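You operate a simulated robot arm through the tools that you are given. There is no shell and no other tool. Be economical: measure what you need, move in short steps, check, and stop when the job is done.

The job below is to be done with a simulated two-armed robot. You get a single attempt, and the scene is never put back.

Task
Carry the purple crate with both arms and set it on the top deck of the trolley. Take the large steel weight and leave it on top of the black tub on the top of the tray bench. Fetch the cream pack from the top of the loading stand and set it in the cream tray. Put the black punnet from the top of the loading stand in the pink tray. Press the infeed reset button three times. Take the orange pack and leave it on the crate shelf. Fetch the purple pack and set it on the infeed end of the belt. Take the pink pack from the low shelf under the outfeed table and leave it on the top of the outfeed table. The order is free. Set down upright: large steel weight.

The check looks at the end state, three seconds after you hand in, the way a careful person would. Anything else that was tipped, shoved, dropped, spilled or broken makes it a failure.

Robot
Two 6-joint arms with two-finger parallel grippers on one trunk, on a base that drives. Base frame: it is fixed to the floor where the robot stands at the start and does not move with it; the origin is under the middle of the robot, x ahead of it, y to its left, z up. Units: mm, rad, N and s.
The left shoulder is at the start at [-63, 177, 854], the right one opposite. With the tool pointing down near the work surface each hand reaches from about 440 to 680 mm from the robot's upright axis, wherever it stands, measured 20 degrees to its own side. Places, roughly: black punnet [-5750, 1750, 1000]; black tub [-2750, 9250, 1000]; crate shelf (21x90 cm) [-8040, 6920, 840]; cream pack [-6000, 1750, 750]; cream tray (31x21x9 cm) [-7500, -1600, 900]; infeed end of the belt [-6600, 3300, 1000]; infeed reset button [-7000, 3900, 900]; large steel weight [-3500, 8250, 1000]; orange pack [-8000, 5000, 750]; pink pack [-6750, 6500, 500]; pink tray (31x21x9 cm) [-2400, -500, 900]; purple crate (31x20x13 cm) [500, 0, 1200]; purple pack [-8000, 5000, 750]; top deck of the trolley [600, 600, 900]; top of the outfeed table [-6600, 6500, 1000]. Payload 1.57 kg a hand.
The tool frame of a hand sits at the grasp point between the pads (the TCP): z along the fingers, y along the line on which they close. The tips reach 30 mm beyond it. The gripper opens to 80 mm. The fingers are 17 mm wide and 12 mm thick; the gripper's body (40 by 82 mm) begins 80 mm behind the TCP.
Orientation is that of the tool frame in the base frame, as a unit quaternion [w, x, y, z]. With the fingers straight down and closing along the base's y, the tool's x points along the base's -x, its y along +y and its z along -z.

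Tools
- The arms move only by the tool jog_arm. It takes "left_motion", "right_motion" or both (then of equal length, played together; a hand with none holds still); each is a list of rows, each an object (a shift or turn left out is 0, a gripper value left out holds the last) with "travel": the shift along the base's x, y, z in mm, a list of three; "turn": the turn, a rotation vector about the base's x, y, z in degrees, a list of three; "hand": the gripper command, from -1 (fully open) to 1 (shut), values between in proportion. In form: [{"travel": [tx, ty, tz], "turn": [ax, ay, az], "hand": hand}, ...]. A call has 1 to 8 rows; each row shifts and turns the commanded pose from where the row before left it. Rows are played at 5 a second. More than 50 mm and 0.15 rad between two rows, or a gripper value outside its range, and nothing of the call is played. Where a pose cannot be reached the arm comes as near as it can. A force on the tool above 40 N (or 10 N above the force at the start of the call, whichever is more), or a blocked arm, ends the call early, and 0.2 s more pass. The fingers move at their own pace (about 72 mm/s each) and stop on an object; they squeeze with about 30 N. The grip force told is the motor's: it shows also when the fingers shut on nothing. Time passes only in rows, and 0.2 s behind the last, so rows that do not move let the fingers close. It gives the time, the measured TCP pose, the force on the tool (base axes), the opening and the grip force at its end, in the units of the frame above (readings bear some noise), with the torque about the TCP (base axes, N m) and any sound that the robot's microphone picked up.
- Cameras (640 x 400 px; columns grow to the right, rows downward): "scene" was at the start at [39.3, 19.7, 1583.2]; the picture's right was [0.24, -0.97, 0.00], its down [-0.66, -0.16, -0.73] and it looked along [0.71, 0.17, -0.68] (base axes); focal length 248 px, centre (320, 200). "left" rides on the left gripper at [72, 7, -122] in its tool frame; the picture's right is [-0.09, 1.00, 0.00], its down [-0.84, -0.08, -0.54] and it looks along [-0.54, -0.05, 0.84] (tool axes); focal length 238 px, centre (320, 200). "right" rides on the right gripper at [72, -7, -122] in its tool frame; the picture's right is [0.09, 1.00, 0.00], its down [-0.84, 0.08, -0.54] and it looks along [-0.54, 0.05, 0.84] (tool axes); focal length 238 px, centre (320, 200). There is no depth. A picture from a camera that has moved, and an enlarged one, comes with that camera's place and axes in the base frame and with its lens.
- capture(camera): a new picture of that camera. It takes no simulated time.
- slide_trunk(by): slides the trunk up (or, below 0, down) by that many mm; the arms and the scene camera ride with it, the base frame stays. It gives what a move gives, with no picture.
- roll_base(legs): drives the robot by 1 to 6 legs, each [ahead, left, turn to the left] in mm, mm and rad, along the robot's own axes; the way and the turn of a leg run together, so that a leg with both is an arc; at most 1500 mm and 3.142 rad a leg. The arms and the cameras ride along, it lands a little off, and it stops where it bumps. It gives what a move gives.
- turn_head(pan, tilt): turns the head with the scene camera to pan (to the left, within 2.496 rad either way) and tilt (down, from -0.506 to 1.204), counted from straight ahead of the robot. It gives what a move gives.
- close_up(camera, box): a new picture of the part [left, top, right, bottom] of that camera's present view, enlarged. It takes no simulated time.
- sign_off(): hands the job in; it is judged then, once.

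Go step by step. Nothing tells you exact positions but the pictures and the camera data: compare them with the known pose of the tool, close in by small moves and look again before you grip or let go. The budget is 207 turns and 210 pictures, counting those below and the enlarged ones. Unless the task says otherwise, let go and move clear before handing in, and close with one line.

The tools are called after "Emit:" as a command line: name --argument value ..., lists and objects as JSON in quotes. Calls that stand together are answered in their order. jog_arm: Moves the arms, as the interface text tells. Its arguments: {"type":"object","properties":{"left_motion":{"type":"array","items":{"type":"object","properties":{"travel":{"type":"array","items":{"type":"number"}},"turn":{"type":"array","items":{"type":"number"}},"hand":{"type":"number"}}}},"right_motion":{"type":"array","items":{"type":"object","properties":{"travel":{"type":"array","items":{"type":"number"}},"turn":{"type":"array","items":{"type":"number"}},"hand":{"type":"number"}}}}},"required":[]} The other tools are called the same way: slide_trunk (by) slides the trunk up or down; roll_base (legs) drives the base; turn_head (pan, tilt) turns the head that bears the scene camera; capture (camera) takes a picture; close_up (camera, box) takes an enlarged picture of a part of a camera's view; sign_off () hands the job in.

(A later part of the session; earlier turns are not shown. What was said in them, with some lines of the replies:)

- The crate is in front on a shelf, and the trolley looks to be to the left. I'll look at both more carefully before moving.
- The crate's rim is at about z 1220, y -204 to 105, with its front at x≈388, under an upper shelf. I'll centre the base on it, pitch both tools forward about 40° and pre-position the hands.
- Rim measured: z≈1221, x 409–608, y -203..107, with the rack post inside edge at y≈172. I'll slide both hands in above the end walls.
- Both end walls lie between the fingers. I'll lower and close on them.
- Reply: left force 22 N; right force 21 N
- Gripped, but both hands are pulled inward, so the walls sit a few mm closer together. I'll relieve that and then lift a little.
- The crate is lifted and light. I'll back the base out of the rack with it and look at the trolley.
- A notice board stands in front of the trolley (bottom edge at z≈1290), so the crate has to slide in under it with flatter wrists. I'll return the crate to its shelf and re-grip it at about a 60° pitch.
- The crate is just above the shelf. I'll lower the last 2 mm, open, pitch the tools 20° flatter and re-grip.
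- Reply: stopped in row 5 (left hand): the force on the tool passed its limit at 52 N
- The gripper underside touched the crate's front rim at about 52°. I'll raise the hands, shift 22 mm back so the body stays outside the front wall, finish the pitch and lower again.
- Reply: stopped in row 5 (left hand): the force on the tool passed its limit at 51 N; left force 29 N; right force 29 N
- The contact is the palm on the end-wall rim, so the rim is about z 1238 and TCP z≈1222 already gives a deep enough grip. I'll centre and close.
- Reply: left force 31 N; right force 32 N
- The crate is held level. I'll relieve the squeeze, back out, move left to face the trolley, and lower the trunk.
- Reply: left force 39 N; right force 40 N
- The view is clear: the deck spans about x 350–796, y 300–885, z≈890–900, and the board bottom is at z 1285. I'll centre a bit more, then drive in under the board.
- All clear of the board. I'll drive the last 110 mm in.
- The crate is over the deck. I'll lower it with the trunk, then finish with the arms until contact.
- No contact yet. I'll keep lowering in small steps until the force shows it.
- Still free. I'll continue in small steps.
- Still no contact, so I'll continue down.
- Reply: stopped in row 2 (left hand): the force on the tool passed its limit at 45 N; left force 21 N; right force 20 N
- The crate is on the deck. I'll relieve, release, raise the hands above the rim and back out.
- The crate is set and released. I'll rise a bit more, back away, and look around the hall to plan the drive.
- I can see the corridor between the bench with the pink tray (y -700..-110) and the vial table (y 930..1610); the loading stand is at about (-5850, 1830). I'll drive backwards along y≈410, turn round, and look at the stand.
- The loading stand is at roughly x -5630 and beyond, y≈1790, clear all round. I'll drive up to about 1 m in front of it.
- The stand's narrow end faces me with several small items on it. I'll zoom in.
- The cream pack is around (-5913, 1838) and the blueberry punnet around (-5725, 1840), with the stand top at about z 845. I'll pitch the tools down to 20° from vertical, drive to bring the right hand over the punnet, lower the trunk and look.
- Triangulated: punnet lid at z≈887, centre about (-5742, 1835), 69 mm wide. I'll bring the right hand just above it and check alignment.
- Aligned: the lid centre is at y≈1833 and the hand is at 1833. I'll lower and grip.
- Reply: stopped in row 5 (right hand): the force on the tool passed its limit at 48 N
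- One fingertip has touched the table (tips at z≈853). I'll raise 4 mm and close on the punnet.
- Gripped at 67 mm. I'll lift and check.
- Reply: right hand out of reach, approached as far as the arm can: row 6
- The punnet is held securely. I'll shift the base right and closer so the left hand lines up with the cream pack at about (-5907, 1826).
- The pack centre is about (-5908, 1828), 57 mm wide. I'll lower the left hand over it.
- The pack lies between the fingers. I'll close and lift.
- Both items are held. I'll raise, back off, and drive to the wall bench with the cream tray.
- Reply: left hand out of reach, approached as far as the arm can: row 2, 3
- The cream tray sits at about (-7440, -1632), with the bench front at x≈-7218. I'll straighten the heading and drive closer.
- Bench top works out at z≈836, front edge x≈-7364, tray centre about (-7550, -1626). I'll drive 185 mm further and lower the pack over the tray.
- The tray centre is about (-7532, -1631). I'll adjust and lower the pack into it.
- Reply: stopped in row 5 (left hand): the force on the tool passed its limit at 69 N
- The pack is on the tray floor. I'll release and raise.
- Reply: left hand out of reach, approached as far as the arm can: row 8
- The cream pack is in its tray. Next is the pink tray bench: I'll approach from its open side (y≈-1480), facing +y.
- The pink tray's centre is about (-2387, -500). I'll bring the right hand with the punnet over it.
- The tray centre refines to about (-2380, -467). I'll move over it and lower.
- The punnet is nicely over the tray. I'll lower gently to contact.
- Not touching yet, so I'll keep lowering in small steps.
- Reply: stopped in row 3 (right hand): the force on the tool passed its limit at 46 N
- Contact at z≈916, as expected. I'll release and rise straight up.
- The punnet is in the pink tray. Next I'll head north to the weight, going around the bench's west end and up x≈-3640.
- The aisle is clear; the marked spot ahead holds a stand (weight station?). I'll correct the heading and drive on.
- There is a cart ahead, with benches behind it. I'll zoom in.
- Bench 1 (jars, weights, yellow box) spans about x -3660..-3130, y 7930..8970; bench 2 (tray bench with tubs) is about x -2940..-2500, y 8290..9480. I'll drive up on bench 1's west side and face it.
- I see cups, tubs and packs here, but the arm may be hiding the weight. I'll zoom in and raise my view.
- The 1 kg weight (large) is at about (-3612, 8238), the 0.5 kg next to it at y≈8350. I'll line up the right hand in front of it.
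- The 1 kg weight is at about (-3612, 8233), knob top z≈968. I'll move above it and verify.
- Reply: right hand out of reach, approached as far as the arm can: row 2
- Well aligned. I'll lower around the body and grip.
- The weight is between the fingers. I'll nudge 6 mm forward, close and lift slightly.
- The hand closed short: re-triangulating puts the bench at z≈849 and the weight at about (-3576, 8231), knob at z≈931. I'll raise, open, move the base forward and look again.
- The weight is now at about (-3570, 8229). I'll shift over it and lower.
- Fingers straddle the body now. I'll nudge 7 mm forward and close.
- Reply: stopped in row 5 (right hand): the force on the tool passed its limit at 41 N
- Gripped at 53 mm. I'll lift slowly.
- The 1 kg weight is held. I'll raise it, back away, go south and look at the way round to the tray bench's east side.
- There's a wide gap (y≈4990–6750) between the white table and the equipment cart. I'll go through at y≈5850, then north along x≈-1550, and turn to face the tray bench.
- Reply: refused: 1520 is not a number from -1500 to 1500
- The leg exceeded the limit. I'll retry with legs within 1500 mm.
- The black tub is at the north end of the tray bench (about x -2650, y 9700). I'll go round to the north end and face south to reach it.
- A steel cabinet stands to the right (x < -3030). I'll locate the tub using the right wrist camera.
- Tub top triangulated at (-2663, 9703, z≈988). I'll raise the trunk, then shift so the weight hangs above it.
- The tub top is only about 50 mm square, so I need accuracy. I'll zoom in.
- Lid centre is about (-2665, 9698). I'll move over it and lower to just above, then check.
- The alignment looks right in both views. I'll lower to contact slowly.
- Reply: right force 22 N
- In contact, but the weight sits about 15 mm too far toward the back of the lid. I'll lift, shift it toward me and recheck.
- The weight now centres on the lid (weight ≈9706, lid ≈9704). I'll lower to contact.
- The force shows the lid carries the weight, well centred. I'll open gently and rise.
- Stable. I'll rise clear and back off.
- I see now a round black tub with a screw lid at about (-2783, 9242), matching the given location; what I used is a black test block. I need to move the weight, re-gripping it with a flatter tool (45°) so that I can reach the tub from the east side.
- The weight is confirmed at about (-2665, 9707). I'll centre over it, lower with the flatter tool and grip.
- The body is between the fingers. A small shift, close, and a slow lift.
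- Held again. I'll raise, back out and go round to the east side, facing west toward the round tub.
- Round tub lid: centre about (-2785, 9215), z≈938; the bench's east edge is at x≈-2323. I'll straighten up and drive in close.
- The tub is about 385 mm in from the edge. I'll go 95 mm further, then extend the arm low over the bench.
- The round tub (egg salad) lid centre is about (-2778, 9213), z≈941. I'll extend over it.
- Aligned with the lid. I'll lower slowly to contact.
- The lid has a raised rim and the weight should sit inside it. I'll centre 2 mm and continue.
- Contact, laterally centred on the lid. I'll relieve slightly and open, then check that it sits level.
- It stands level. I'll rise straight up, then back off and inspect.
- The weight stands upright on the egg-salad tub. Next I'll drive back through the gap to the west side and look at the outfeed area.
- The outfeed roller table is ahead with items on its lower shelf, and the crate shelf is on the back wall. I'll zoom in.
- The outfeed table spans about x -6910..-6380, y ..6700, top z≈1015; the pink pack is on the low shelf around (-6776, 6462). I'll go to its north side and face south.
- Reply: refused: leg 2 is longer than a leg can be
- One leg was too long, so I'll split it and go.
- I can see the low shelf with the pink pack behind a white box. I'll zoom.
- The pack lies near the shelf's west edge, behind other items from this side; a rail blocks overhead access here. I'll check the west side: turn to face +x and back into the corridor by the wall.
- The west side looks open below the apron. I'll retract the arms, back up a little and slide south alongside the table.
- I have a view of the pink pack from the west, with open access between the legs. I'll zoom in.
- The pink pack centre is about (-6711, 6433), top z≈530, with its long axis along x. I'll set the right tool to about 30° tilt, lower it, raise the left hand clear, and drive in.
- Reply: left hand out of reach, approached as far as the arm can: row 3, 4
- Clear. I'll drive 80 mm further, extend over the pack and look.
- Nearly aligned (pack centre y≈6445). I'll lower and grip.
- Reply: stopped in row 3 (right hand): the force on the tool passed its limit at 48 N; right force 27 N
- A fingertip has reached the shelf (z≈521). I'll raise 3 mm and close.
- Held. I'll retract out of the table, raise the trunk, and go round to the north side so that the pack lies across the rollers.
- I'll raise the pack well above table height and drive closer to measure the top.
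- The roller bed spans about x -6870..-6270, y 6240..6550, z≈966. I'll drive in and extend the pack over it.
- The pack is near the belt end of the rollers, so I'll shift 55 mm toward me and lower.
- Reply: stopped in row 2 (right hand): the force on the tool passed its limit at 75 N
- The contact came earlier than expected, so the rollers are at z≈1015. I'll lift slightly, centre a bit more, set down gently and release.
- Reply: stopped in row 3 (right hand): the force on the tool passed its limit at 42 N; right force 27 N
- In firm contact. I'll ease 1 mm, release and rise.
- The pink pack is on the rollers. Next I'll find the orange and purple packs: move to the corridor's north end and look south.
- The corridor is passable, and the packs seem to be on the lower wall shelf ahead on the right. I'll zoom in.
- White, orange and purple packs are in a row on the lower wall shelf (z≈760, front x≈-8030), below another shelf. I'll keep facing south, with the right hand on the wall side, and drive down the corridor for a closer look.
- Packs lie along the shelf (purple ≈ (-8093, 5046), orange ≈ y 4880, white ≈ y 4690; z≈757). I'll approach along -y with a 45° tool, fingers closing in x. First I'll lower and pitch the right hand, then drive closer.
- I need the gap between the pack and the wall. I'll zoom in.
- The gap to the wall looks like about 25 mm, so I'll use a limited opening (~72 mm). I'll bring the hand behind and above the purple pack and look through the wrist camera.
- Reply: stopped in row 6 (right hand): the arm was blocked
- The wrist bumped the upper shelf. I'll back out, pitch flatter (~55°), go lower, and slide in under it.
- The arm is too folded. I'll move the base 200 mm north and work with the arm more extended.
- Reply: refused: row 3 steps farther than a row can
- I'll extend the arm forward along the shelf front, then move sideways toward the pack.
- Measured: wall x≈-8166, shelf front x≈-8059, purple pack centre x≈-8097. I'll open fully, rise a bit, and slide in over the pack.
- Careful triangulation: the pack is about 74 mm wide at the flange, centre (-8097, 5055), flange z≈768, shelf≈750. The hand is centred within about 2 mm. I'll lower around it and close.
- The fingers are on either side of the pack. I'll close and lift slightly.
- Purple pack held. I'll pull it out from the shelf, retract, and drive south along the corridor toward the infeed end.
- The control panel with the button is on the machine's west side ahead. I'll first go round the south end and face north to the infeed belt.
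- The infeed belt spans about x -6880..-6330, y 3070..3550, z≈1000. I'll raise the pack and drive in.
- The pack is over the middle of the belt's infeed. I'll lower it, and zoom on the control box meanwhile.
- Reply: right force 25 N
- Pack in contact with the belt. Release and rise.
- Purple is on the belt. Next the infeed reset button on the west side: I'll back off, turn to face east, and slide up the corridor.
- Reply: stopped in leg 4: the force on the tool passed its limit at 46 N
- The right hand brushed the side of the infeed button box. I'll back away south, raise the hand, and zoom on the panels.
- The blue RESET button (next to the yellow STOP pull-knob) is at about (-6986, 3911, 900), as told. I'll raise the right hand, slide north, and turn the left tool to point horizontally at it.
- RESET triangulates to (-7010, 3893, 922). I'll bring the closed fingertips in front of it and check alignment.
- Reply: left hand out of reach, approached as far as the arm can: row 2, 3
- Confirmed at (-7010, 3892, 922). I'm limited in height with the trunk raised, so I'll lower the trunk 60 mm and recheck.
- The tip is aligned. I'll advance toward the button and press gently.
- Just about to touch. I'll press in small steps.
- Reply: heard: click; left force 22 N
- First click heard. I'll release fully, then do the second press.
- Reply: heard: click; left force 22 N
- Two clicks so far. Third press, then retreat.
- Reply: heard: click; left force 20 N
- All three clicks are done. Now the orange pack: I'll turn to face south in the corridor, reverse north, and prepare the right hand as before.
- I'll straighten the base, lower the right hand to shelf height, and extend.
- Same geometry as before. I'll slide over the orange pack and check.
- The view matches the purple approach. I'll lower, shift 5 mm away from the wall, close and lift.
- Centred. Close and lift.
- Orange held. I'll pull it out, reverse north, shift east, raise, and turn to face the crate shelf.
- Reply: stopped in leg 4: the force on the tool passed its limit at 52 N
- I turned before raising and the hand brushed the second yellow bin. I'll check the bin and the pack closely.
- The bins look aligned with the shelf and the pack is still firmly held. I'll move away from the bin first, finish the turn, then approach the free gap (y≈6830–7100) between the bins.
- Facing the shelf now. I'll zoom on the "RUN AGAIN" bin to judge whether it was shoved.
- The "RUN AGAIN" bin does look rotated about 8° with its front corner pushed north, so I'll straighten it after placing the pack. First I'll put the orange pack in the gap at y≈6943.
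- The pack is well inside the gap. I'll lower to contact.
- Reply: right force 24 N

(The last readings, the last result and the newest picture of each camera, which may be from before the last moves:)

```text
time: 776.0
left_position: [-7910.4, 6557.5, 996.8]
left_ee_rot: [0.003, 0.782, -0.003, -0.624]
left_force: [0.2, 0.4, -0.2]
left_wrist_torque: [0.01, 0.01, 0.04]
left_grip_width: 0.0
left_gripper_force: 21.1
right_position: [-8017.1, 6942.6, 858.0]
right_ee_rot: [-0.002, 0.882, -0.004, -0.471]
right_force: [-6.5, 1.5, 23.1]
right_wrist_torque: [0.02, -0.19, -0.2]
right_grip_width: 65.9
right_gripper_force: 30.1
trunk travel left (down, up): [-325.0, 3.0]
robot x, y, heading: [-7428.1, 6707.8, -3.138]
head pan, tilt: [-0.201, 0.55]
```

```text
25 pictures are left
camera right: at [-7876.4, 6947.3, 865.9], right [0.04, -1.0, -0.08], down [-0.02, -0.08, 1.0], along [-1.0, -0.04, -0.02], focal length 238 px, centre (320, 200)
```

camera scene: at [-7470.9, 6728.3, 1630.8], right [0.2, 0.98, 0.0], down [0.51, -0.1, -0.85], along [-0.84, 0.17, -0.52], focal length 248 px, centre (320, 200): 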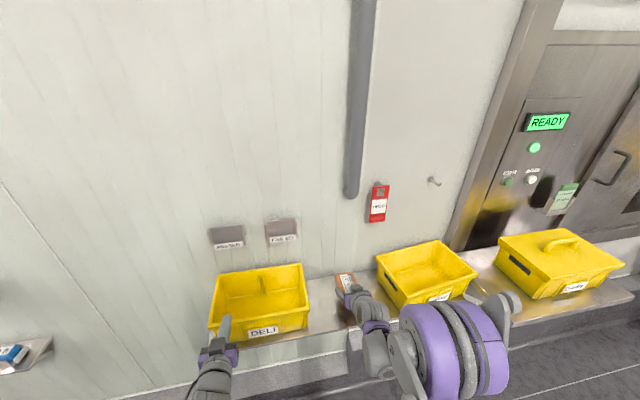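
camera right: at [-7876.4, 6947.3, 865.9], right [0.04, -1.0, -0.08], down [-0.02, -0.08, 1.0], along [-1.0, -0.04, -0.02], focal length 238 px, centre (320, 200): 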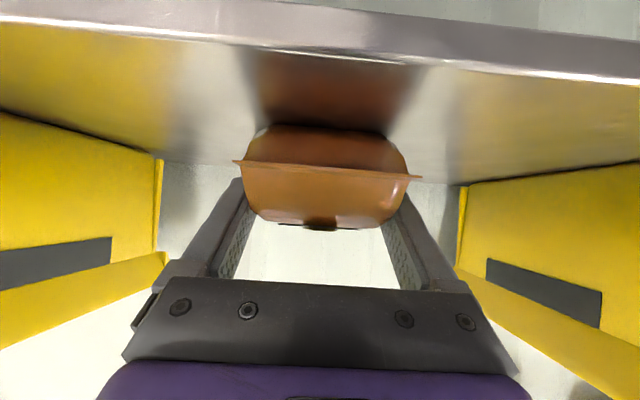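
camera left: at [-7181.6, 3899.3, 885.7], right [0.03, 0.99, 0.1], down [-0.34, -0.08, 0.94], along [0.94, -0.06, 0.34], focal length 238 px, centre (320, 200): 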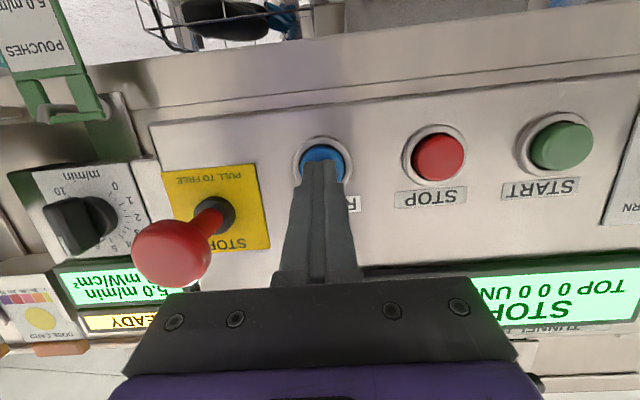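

Contact. I'll ease, release and rise straight up.

Emit:
jog_arm --right_motion '[{"travel": [0, 0, 1], "hand": 1}, {"hand": -1}, {"hand": -1}, {"travel": [0, 0, 20]}, {"travel": [0, 0, 40]}, {"travel": [10, 0, 45]}, {"travel": [20, 0, 45]}, {}]'

Emit:
capture --camera "right"

```text
time: 777.8
left_position: [-7910.7, 6557.5, 996.2]
left_ee_rot: [0.003, 0.782, -0.003, -0.623]
left_force: [-1.1, -0.1, 0.2]
left_wrist_torque: [0.04, 0.04, -0.03]
left_grip_width: 0.0
left_gripper_force: 20.5
right_position: [-7988.0, 6944.0, 1006.6]
right_ee_rot: [-0.002, 0.884, -0.004, -0.468]
right_force: [-1.1, 0.0, -0.2]
right_wrist_torque: [0.02, 0.03, 0.0]
right_grip_width: 80.0
right_gripper_force: 0.1
trunk travel left (down, up): [-325.0, 3.0]
robot x, y, heading: [-7427.6, 6708.3, -3.139]
head pan, tilt: [-0.201, 0.55]
```

```text
24 pictures are left
camera right: at [-7847.0, 6948.2, 1016.0], right [0.04, -1.0, -0.08], down [-0.02, -0.08, 1.0], along [-1.0, -0.04, -0.03], focal length 238 px, centre (320, 200)
```

right: 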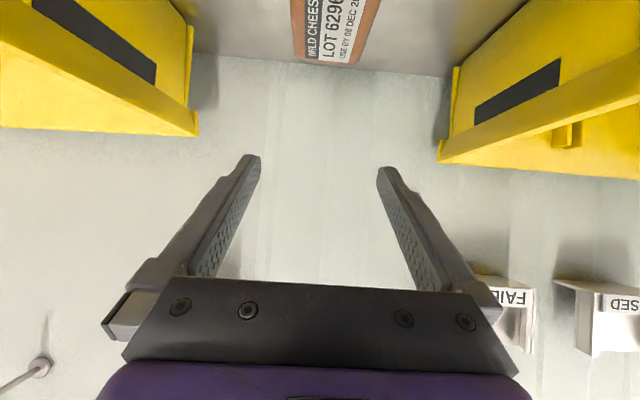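

Orange is on the crate shelf. Now I'll restore the bumped bin: measurements give it about 8° rotated and about 4 cm north of where it was. I'll go to its north end and push its front north corner gently back.

Emit:
jog_arm --right_motion '[{"hand": 1}, {"travel": [10, 0, 10], "hand": 1}, {}]'

Emit:
roll_base --legs '[[-150, 0, 0], [0, -520, 0], [140, 0, 0]]'

Emit:
turn_head --pan -0.2 --tilt 0.7

Emit:
capture --camera "scene"

Emit:
capture --camera "right"

```text
time: 778.6
left_position: [-7910.9, 6558.3, 995.3]
left_ee_rot: [0.004, 0.782, -0.002, -0.623]
left_force: [0.5, -0.5, -0.3]
left_wrist_torque: [-0.02, 0.0, 0.03]
left_grip_width: 0.0
left_gripper_force: 21.6
right_position: [-7976.6, 6943.9, 1016.5]
right_ee_rot: [-0.002, 0.883, -0.004, -0.469]
right_force: [-0.1, -0.1, 0.5]
right_wrist_torque: [0.0, 0.0, -0.02]
right_grip_width: 0.0
right_gripper_force: 18.7
trunk travel left (down, up): [-325.0, 3.0]
robot x, y, heading: [-7431.1, 6707.1, -3.141]
head pan, tilt: [-0.201, 0.55]
```

```text
time: 785.6
left_position: [-7897.6, 7080.5, 995.0]
left_ee_rot: [0.002, 0.782, -0.004, -0.623]
left_force: [-0.1, -0.9, 0.2]
left_wrist_torque: [-0.02, -0.02, 0.0]
left_grip_width: 0.2
left_gripper_force: 21.7
right_position: [-7962.0, 7466.1, 1016.4]
right_ee_rot: [-0.004, 0.884, -0.006, -0.468]
right_force: [0.6, -0.2, -1.0]
right_wrist_torque: [-0.03, 0.04, 0.01]
right_grip_width: 0.2
right_gripper_force: 20.5
trunk travel left (down, up): [-325.0, 3.0]
robot x, y, heading: [-7411.6, 7226.5, 3.142]
head pan, tilt: [-0.201, 0.55]
```

```text
time: 786.3
left_position: [-7898.5, 7080.9, 994.7]
left_ee_rot: [0.002, 0.782, -0.004, -0.623]
left_force: [-0.2, 0.9, 0.6]
left_wrist_torque: [0.01, 0.03, -0.03]
left_grip_width: 0.0
left_gripper_force: 21.6
right_position: [-7963.2, 7465.8, 1016.4]
right_ee_rot: [-0.003, 0.883, -0.006, -0.469]
right_force: [0.2, 0.4, -0.1]
right_wrist_torque: [0.0, -0.02, 0.0]
right_grip_width: 0.0
right_gripper_force: 21.4
trunk travel left (down, up): [-325.0, 3.0]
robot x, y, heading: [-7412.1, 7229.6, 3.141]
head pan, tilt: [-0.201, 0.7]
```

```text
23 pictures are left
camera scene: at [-7454.1, 7247.9, 1617.7], right [0.2, 0.98, 0.0], down [0.63, -0.13, -0.77], along [-0.75, 0.15, -0.64], focal length 248 px, centre (320, 200)
```

scene: 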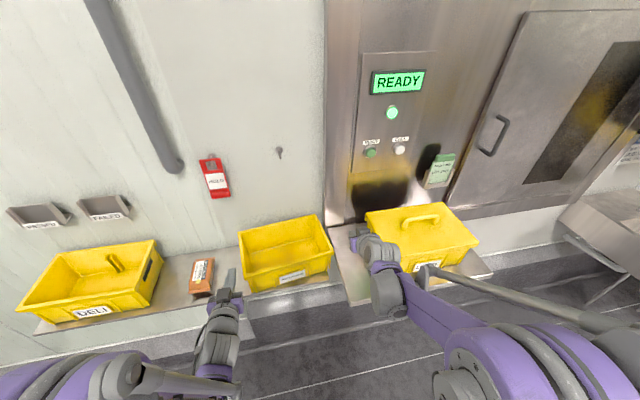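

```text
22 pictures are left
camera right: at [-7822.7, 7470.0, 1025.7], right [0.04, -1.0, -0.08], down [-0.02, -0.08, 1.0], along [-1.0, -0.04, -0.02], focal length 238 px, centre (320, 200)
```

right: 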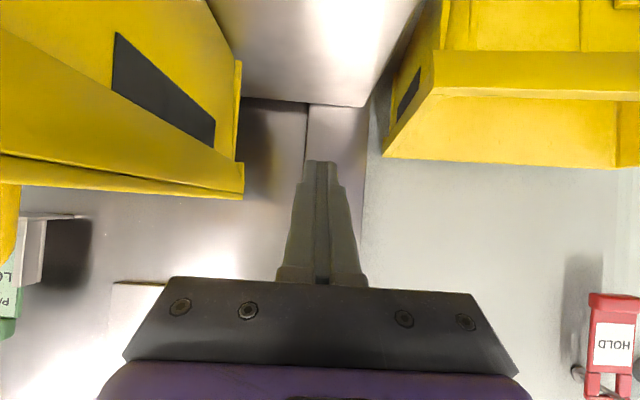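

I'm between the two bins. I'll lower the closed fist beside the bin's north-front corner and push south in small steps.

Emit:
jog_arm --right_motion '[{"travel": [-10, 0, -37], "hand": 1}, {"travel": [-10, 0, -37]}, {"travel": [-10, 0, -37]}, {"travel": [0, -20, 0]}, {"travel": [0, -15, 0]}, {"travel": [0, -10, 0]}, {}]'

Emit:
capture --camera "right"

```text
time: 787.1
left_position: [-7895.4, 7078.6, 997.0]
left_ee_rot: [0.001, 0.781, -0.005, -0.625]
left_force: [-0.2, 0.1, 0.2]
left_wrist_torque: [0.01, -0.02, 0.01]
left_grip_width: 0.0
left_gripper_force: 21.6
right_position: [-7985.4, 7465.1, 923.3]
right_ee_rot: [-0.004, 0.878, -0.008, -0.478]
right_force: [16.6, -3.0, 21.2]
right_wrist_torque: [-0.08, 0.03, 0.05]
right_grip_width: 0.0
right_gripper_force: 21.8
trunk travel left (down, up): [-325.0, 3.0]
robot x, y, heading: [-7414.5, 7232.9, 3.141]
head pan, tilt: [-0.201, 0.7]
stopped in row 3 (right hand): the force on the tool passed its limit at 98 N (the readings are from after the stop); the commanded pose is now the measured one
```

```text
21 pictures are left
camera right: at [-7845.2, 7470.0, 929.4], right [0.03, -1.0, -0.08], down [0.0, -0.08, 1.0], along [-1.0, -0.03, 0.0], focal length 238 px, centre (320, 200)
```

right: 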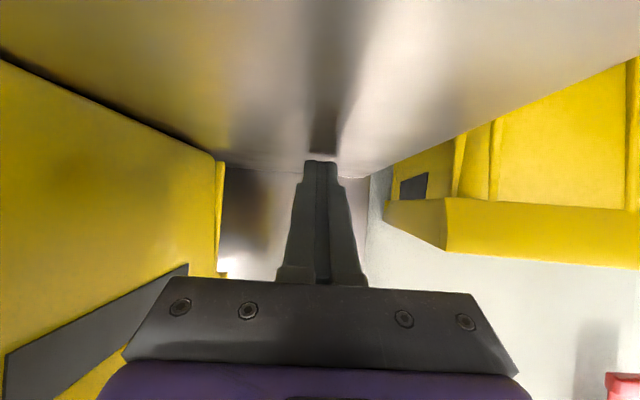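

The fingertip met a ledge there. I'll rise 8 mm and push the bin southward at rim height.

Emit:
jog_arm --right_motion '[{"travel": [0, 0, 8], "turn": [0, -1, 0], "hand": 1}, {"travel": [0, -12, 0]}, {"travel": [0, -12, 0]}, {"travel": [0, -10, 0]}, {"travel": [0, -10, 0]}, {"travel": [0, -8, 0]}, {}]'

Emit:
capture --camera "right"

```text
time: 788.7
left_position: [-7898.8, 7080.2, 995.8]
left_ee_rot: [0.001, 0.782, -0.005, -0.623]
left_force: [-0.1, 0.2, 0.2]
left_wrist_torque: [0.01, 0.01, -0.02]
left_grip_width: 0.0
left_gripper_force: 21.2
right_position: [-7988.9, 7415.3, 927.1]
right_ee_rot: [-0.004, 0.884, -0.007, -0.468]
right_force: [0.8, 1.8, 1.0]
right_wrist_torque: [-0.01, -0.02, 0.07]
right_grip_width: 0.1
right_gripper_force: 21.7
trunk travel left (down, up): [-325.0, 3.0]
robot x, y, heading: [-7415.8, 7231.5, 3.141]
head pan, tilt: [-0.201, 0.7]
```

```text
20 pictures are left
camera right: at [-7848.6, 7419.3, 937.2], right [0.04, -1.0, -0.08], down [-0.02, -0.08, 1.0], along [-1.0, -0.03, -0.03], focal length 238 px, centre (320, 200)
```

right: 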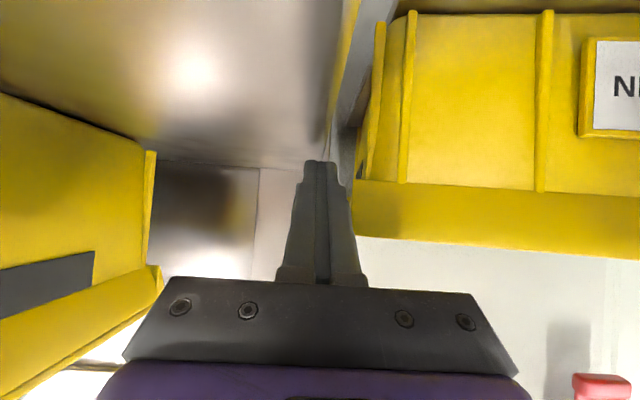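

The fist is just touching the corner. I'll push about 30 mm more.

Emit:
jog_arm --right_motion '[{"travel": [0, -8, 0], "hand": 1}, {"travel": [0, -8, 0]}, {"travel": [0, -8, 0]}, {"travel": [0, -8, 0]}, {}]'

Emit:
close_up --camera "scene" --box '[10, 190, 500, 340]'

```text
time: 789.9
left_position: [-7899.9, 7080.9, 994.8]
left_ee_rot: [0.001, 0.781, -0.005, -0.624]
left_force: [-0.3, -0.2, 0.1]
left_wrist_torque: [0.0, 0.0, 0.01]
left_grip_width: 0.0
left_gripper_force: 21.5
right_position: [-7990.5, 7384.2, 929.4]
right_ee_rot: [-0.003, 0.884, -0.006, -0.468]
right_force: [0.0, 0.4, 0.4]
right_wrist_torque: [-0.04, -0.02, 0.02]
right_grip_width: 0.0
right_gripper_force: 21.2
trunk travel left (down, up): [-325.0, 3.0]
robot x, y, heading: [-7412.3, 7229.0, 3.135]
head pan, tilt: [-0.201, 0.7]
```

```text
1.31 times, centred on (255, 265) of scene
camera zoom: at [-7453.7, 7248.2, 1617.7], right [0.2, 0.98, 0.0], down [0.63, -0.13, -0.76], along [-0.75, 0.16, -0.64], focal length 324 px, centre (405, 115)
```

zoom: 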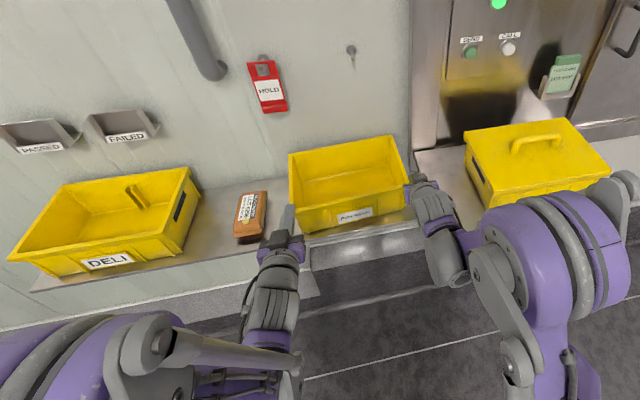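

The bin moved back about 3 cm and looks much straighter. I'll retract and get an unobstructed view.

Emit:
jog_arm --right_motion '[{"travel": [0, 15, 0], "hand": 1}, {"travel": [0, 0, 40]}, {"travel": [10, 0, 45]}, {"travel": [20, 0, 30]}, {}]'

Emit:
roll_base --legs '[[-300, 0, 0], [0, 100, 0]]'

Emit:
turn_head --pan 0.0 --tilt 0.6

Emit:
close_up --camera "scene" --box '[150, 170, 450, 320]'

```text
time: 791.1
left_position: [-7898.8, 7080.6, 993.9]
left_ee_rot: [0.002, 0.782, -0.004, -0.623]
left_force: [0.1, -0.6, 0.5]
left_wrist_torque: [-0.02, 0.0, 0.03]
left_grip_width: 0.0
left_gripper_force: 21.3
right_position: [-7962.3, 7398.5, 1043.6]
right_ee_rot: [-0.003, 0.884, -0.007, -0.468]
right_force: [0.0, -0.9, -0.3]
right_wrist_torque: [0.04, -0.01, 0.02]
right_grip_width: 0.0
right_gripper_force: 21.4
trunk travel left (down, up): [-325.0, 3.0]
robot x, y, heading: [-7416.3, 7232.7, 3.133]
head pan, tilt: [-0.201, 0.7]
```

```text
time: 794.3
left_position: [-7601.7, 6980.1, 994.2]
left_ee_rot: [0.001, 0.783, -0.006, -0.622]
left_force: [0.4, -0.3, 0.3]
left_wrist_torque: [0.0, 0.01, -0.01]
left_grip_width: 0.2
left_gripper_force: 21.4
right_position: [-7663.3, 7298.2, 1042.3]
right_ee_rot: [-0.003, 0.884, -0.007, -0.468]
right_force: [-0.4, -0.1, 0.2]
right_wrist_torque: [0.01, -0.03, 0.04]
right_grip_width: 0.1
right_gripper_force: 21.1
trunk travel left (down, up): [-325.0, 3.0]
robot x, y, heading: [-7113.6, 7130.4, 3.138]
head pan, tilt: [-0.201, 0.7]
```

```text
time: 795.0
left_position: [-7602.4, 6980.3, 994.7]
left_ee_rot: [0.001, 0.782, -0.005, -0.624]
left_force: [-0.1, -0.7, 0.3]
left_wrist_torque: [0.01, 0.03, -0.02]
left_grip_width: 0.0
left_gripper_force: 20.8
right_position: [-7662.4, 7296.7, 1043.4]
right_ee_rot: [-0.004, 0.884, -0.008, -0.468]
right_force: [0.1, -0.1, 0.2]
right_wrist_torque: [0.03, -0.02, -0.02]
right_grip_width: 0.1
right_gripper_force: 21.5
trunk travel left (down, up): [-325.0, 3.0]
robot x, y, heading: [-7117.8, 7125.4, 3.136]
head pan, tilt: [0.0, 0.6]
```

```text
2.13 times, centred on (300, 245) of scene
camera zoom: at [-7160.9, 7130.7, 1626.2], right [0.01, 1.0, 0.0], down [0.57, 0.0, -0.82], along [-0.82, 0.0, -0.57], focal length 530 px, centre (363, 104)
```

zoom: 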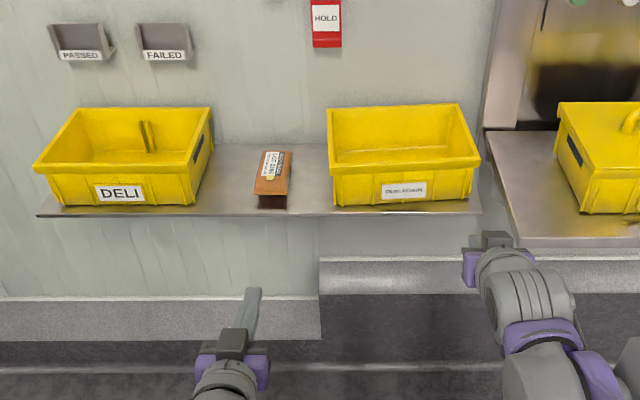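

The "RUN AGAIN" bin is square on the shelf again, mirroring the DELI bin. The orange pack lies on the crate shelf between them, and both hands are clear. Every part of the job is done, so I'm handing in.

Emit:
sign_off

```text
The job is handed in.
```

I handed the job in with all eight parts done. On the way I bumped the RUN AGAIN bin on the crate shelf and pushed it back square by eye. I also brushed the STOP/BACK/RUN box at the infeed while driving, possibly touching its green side button; the display later still read STOPPED.
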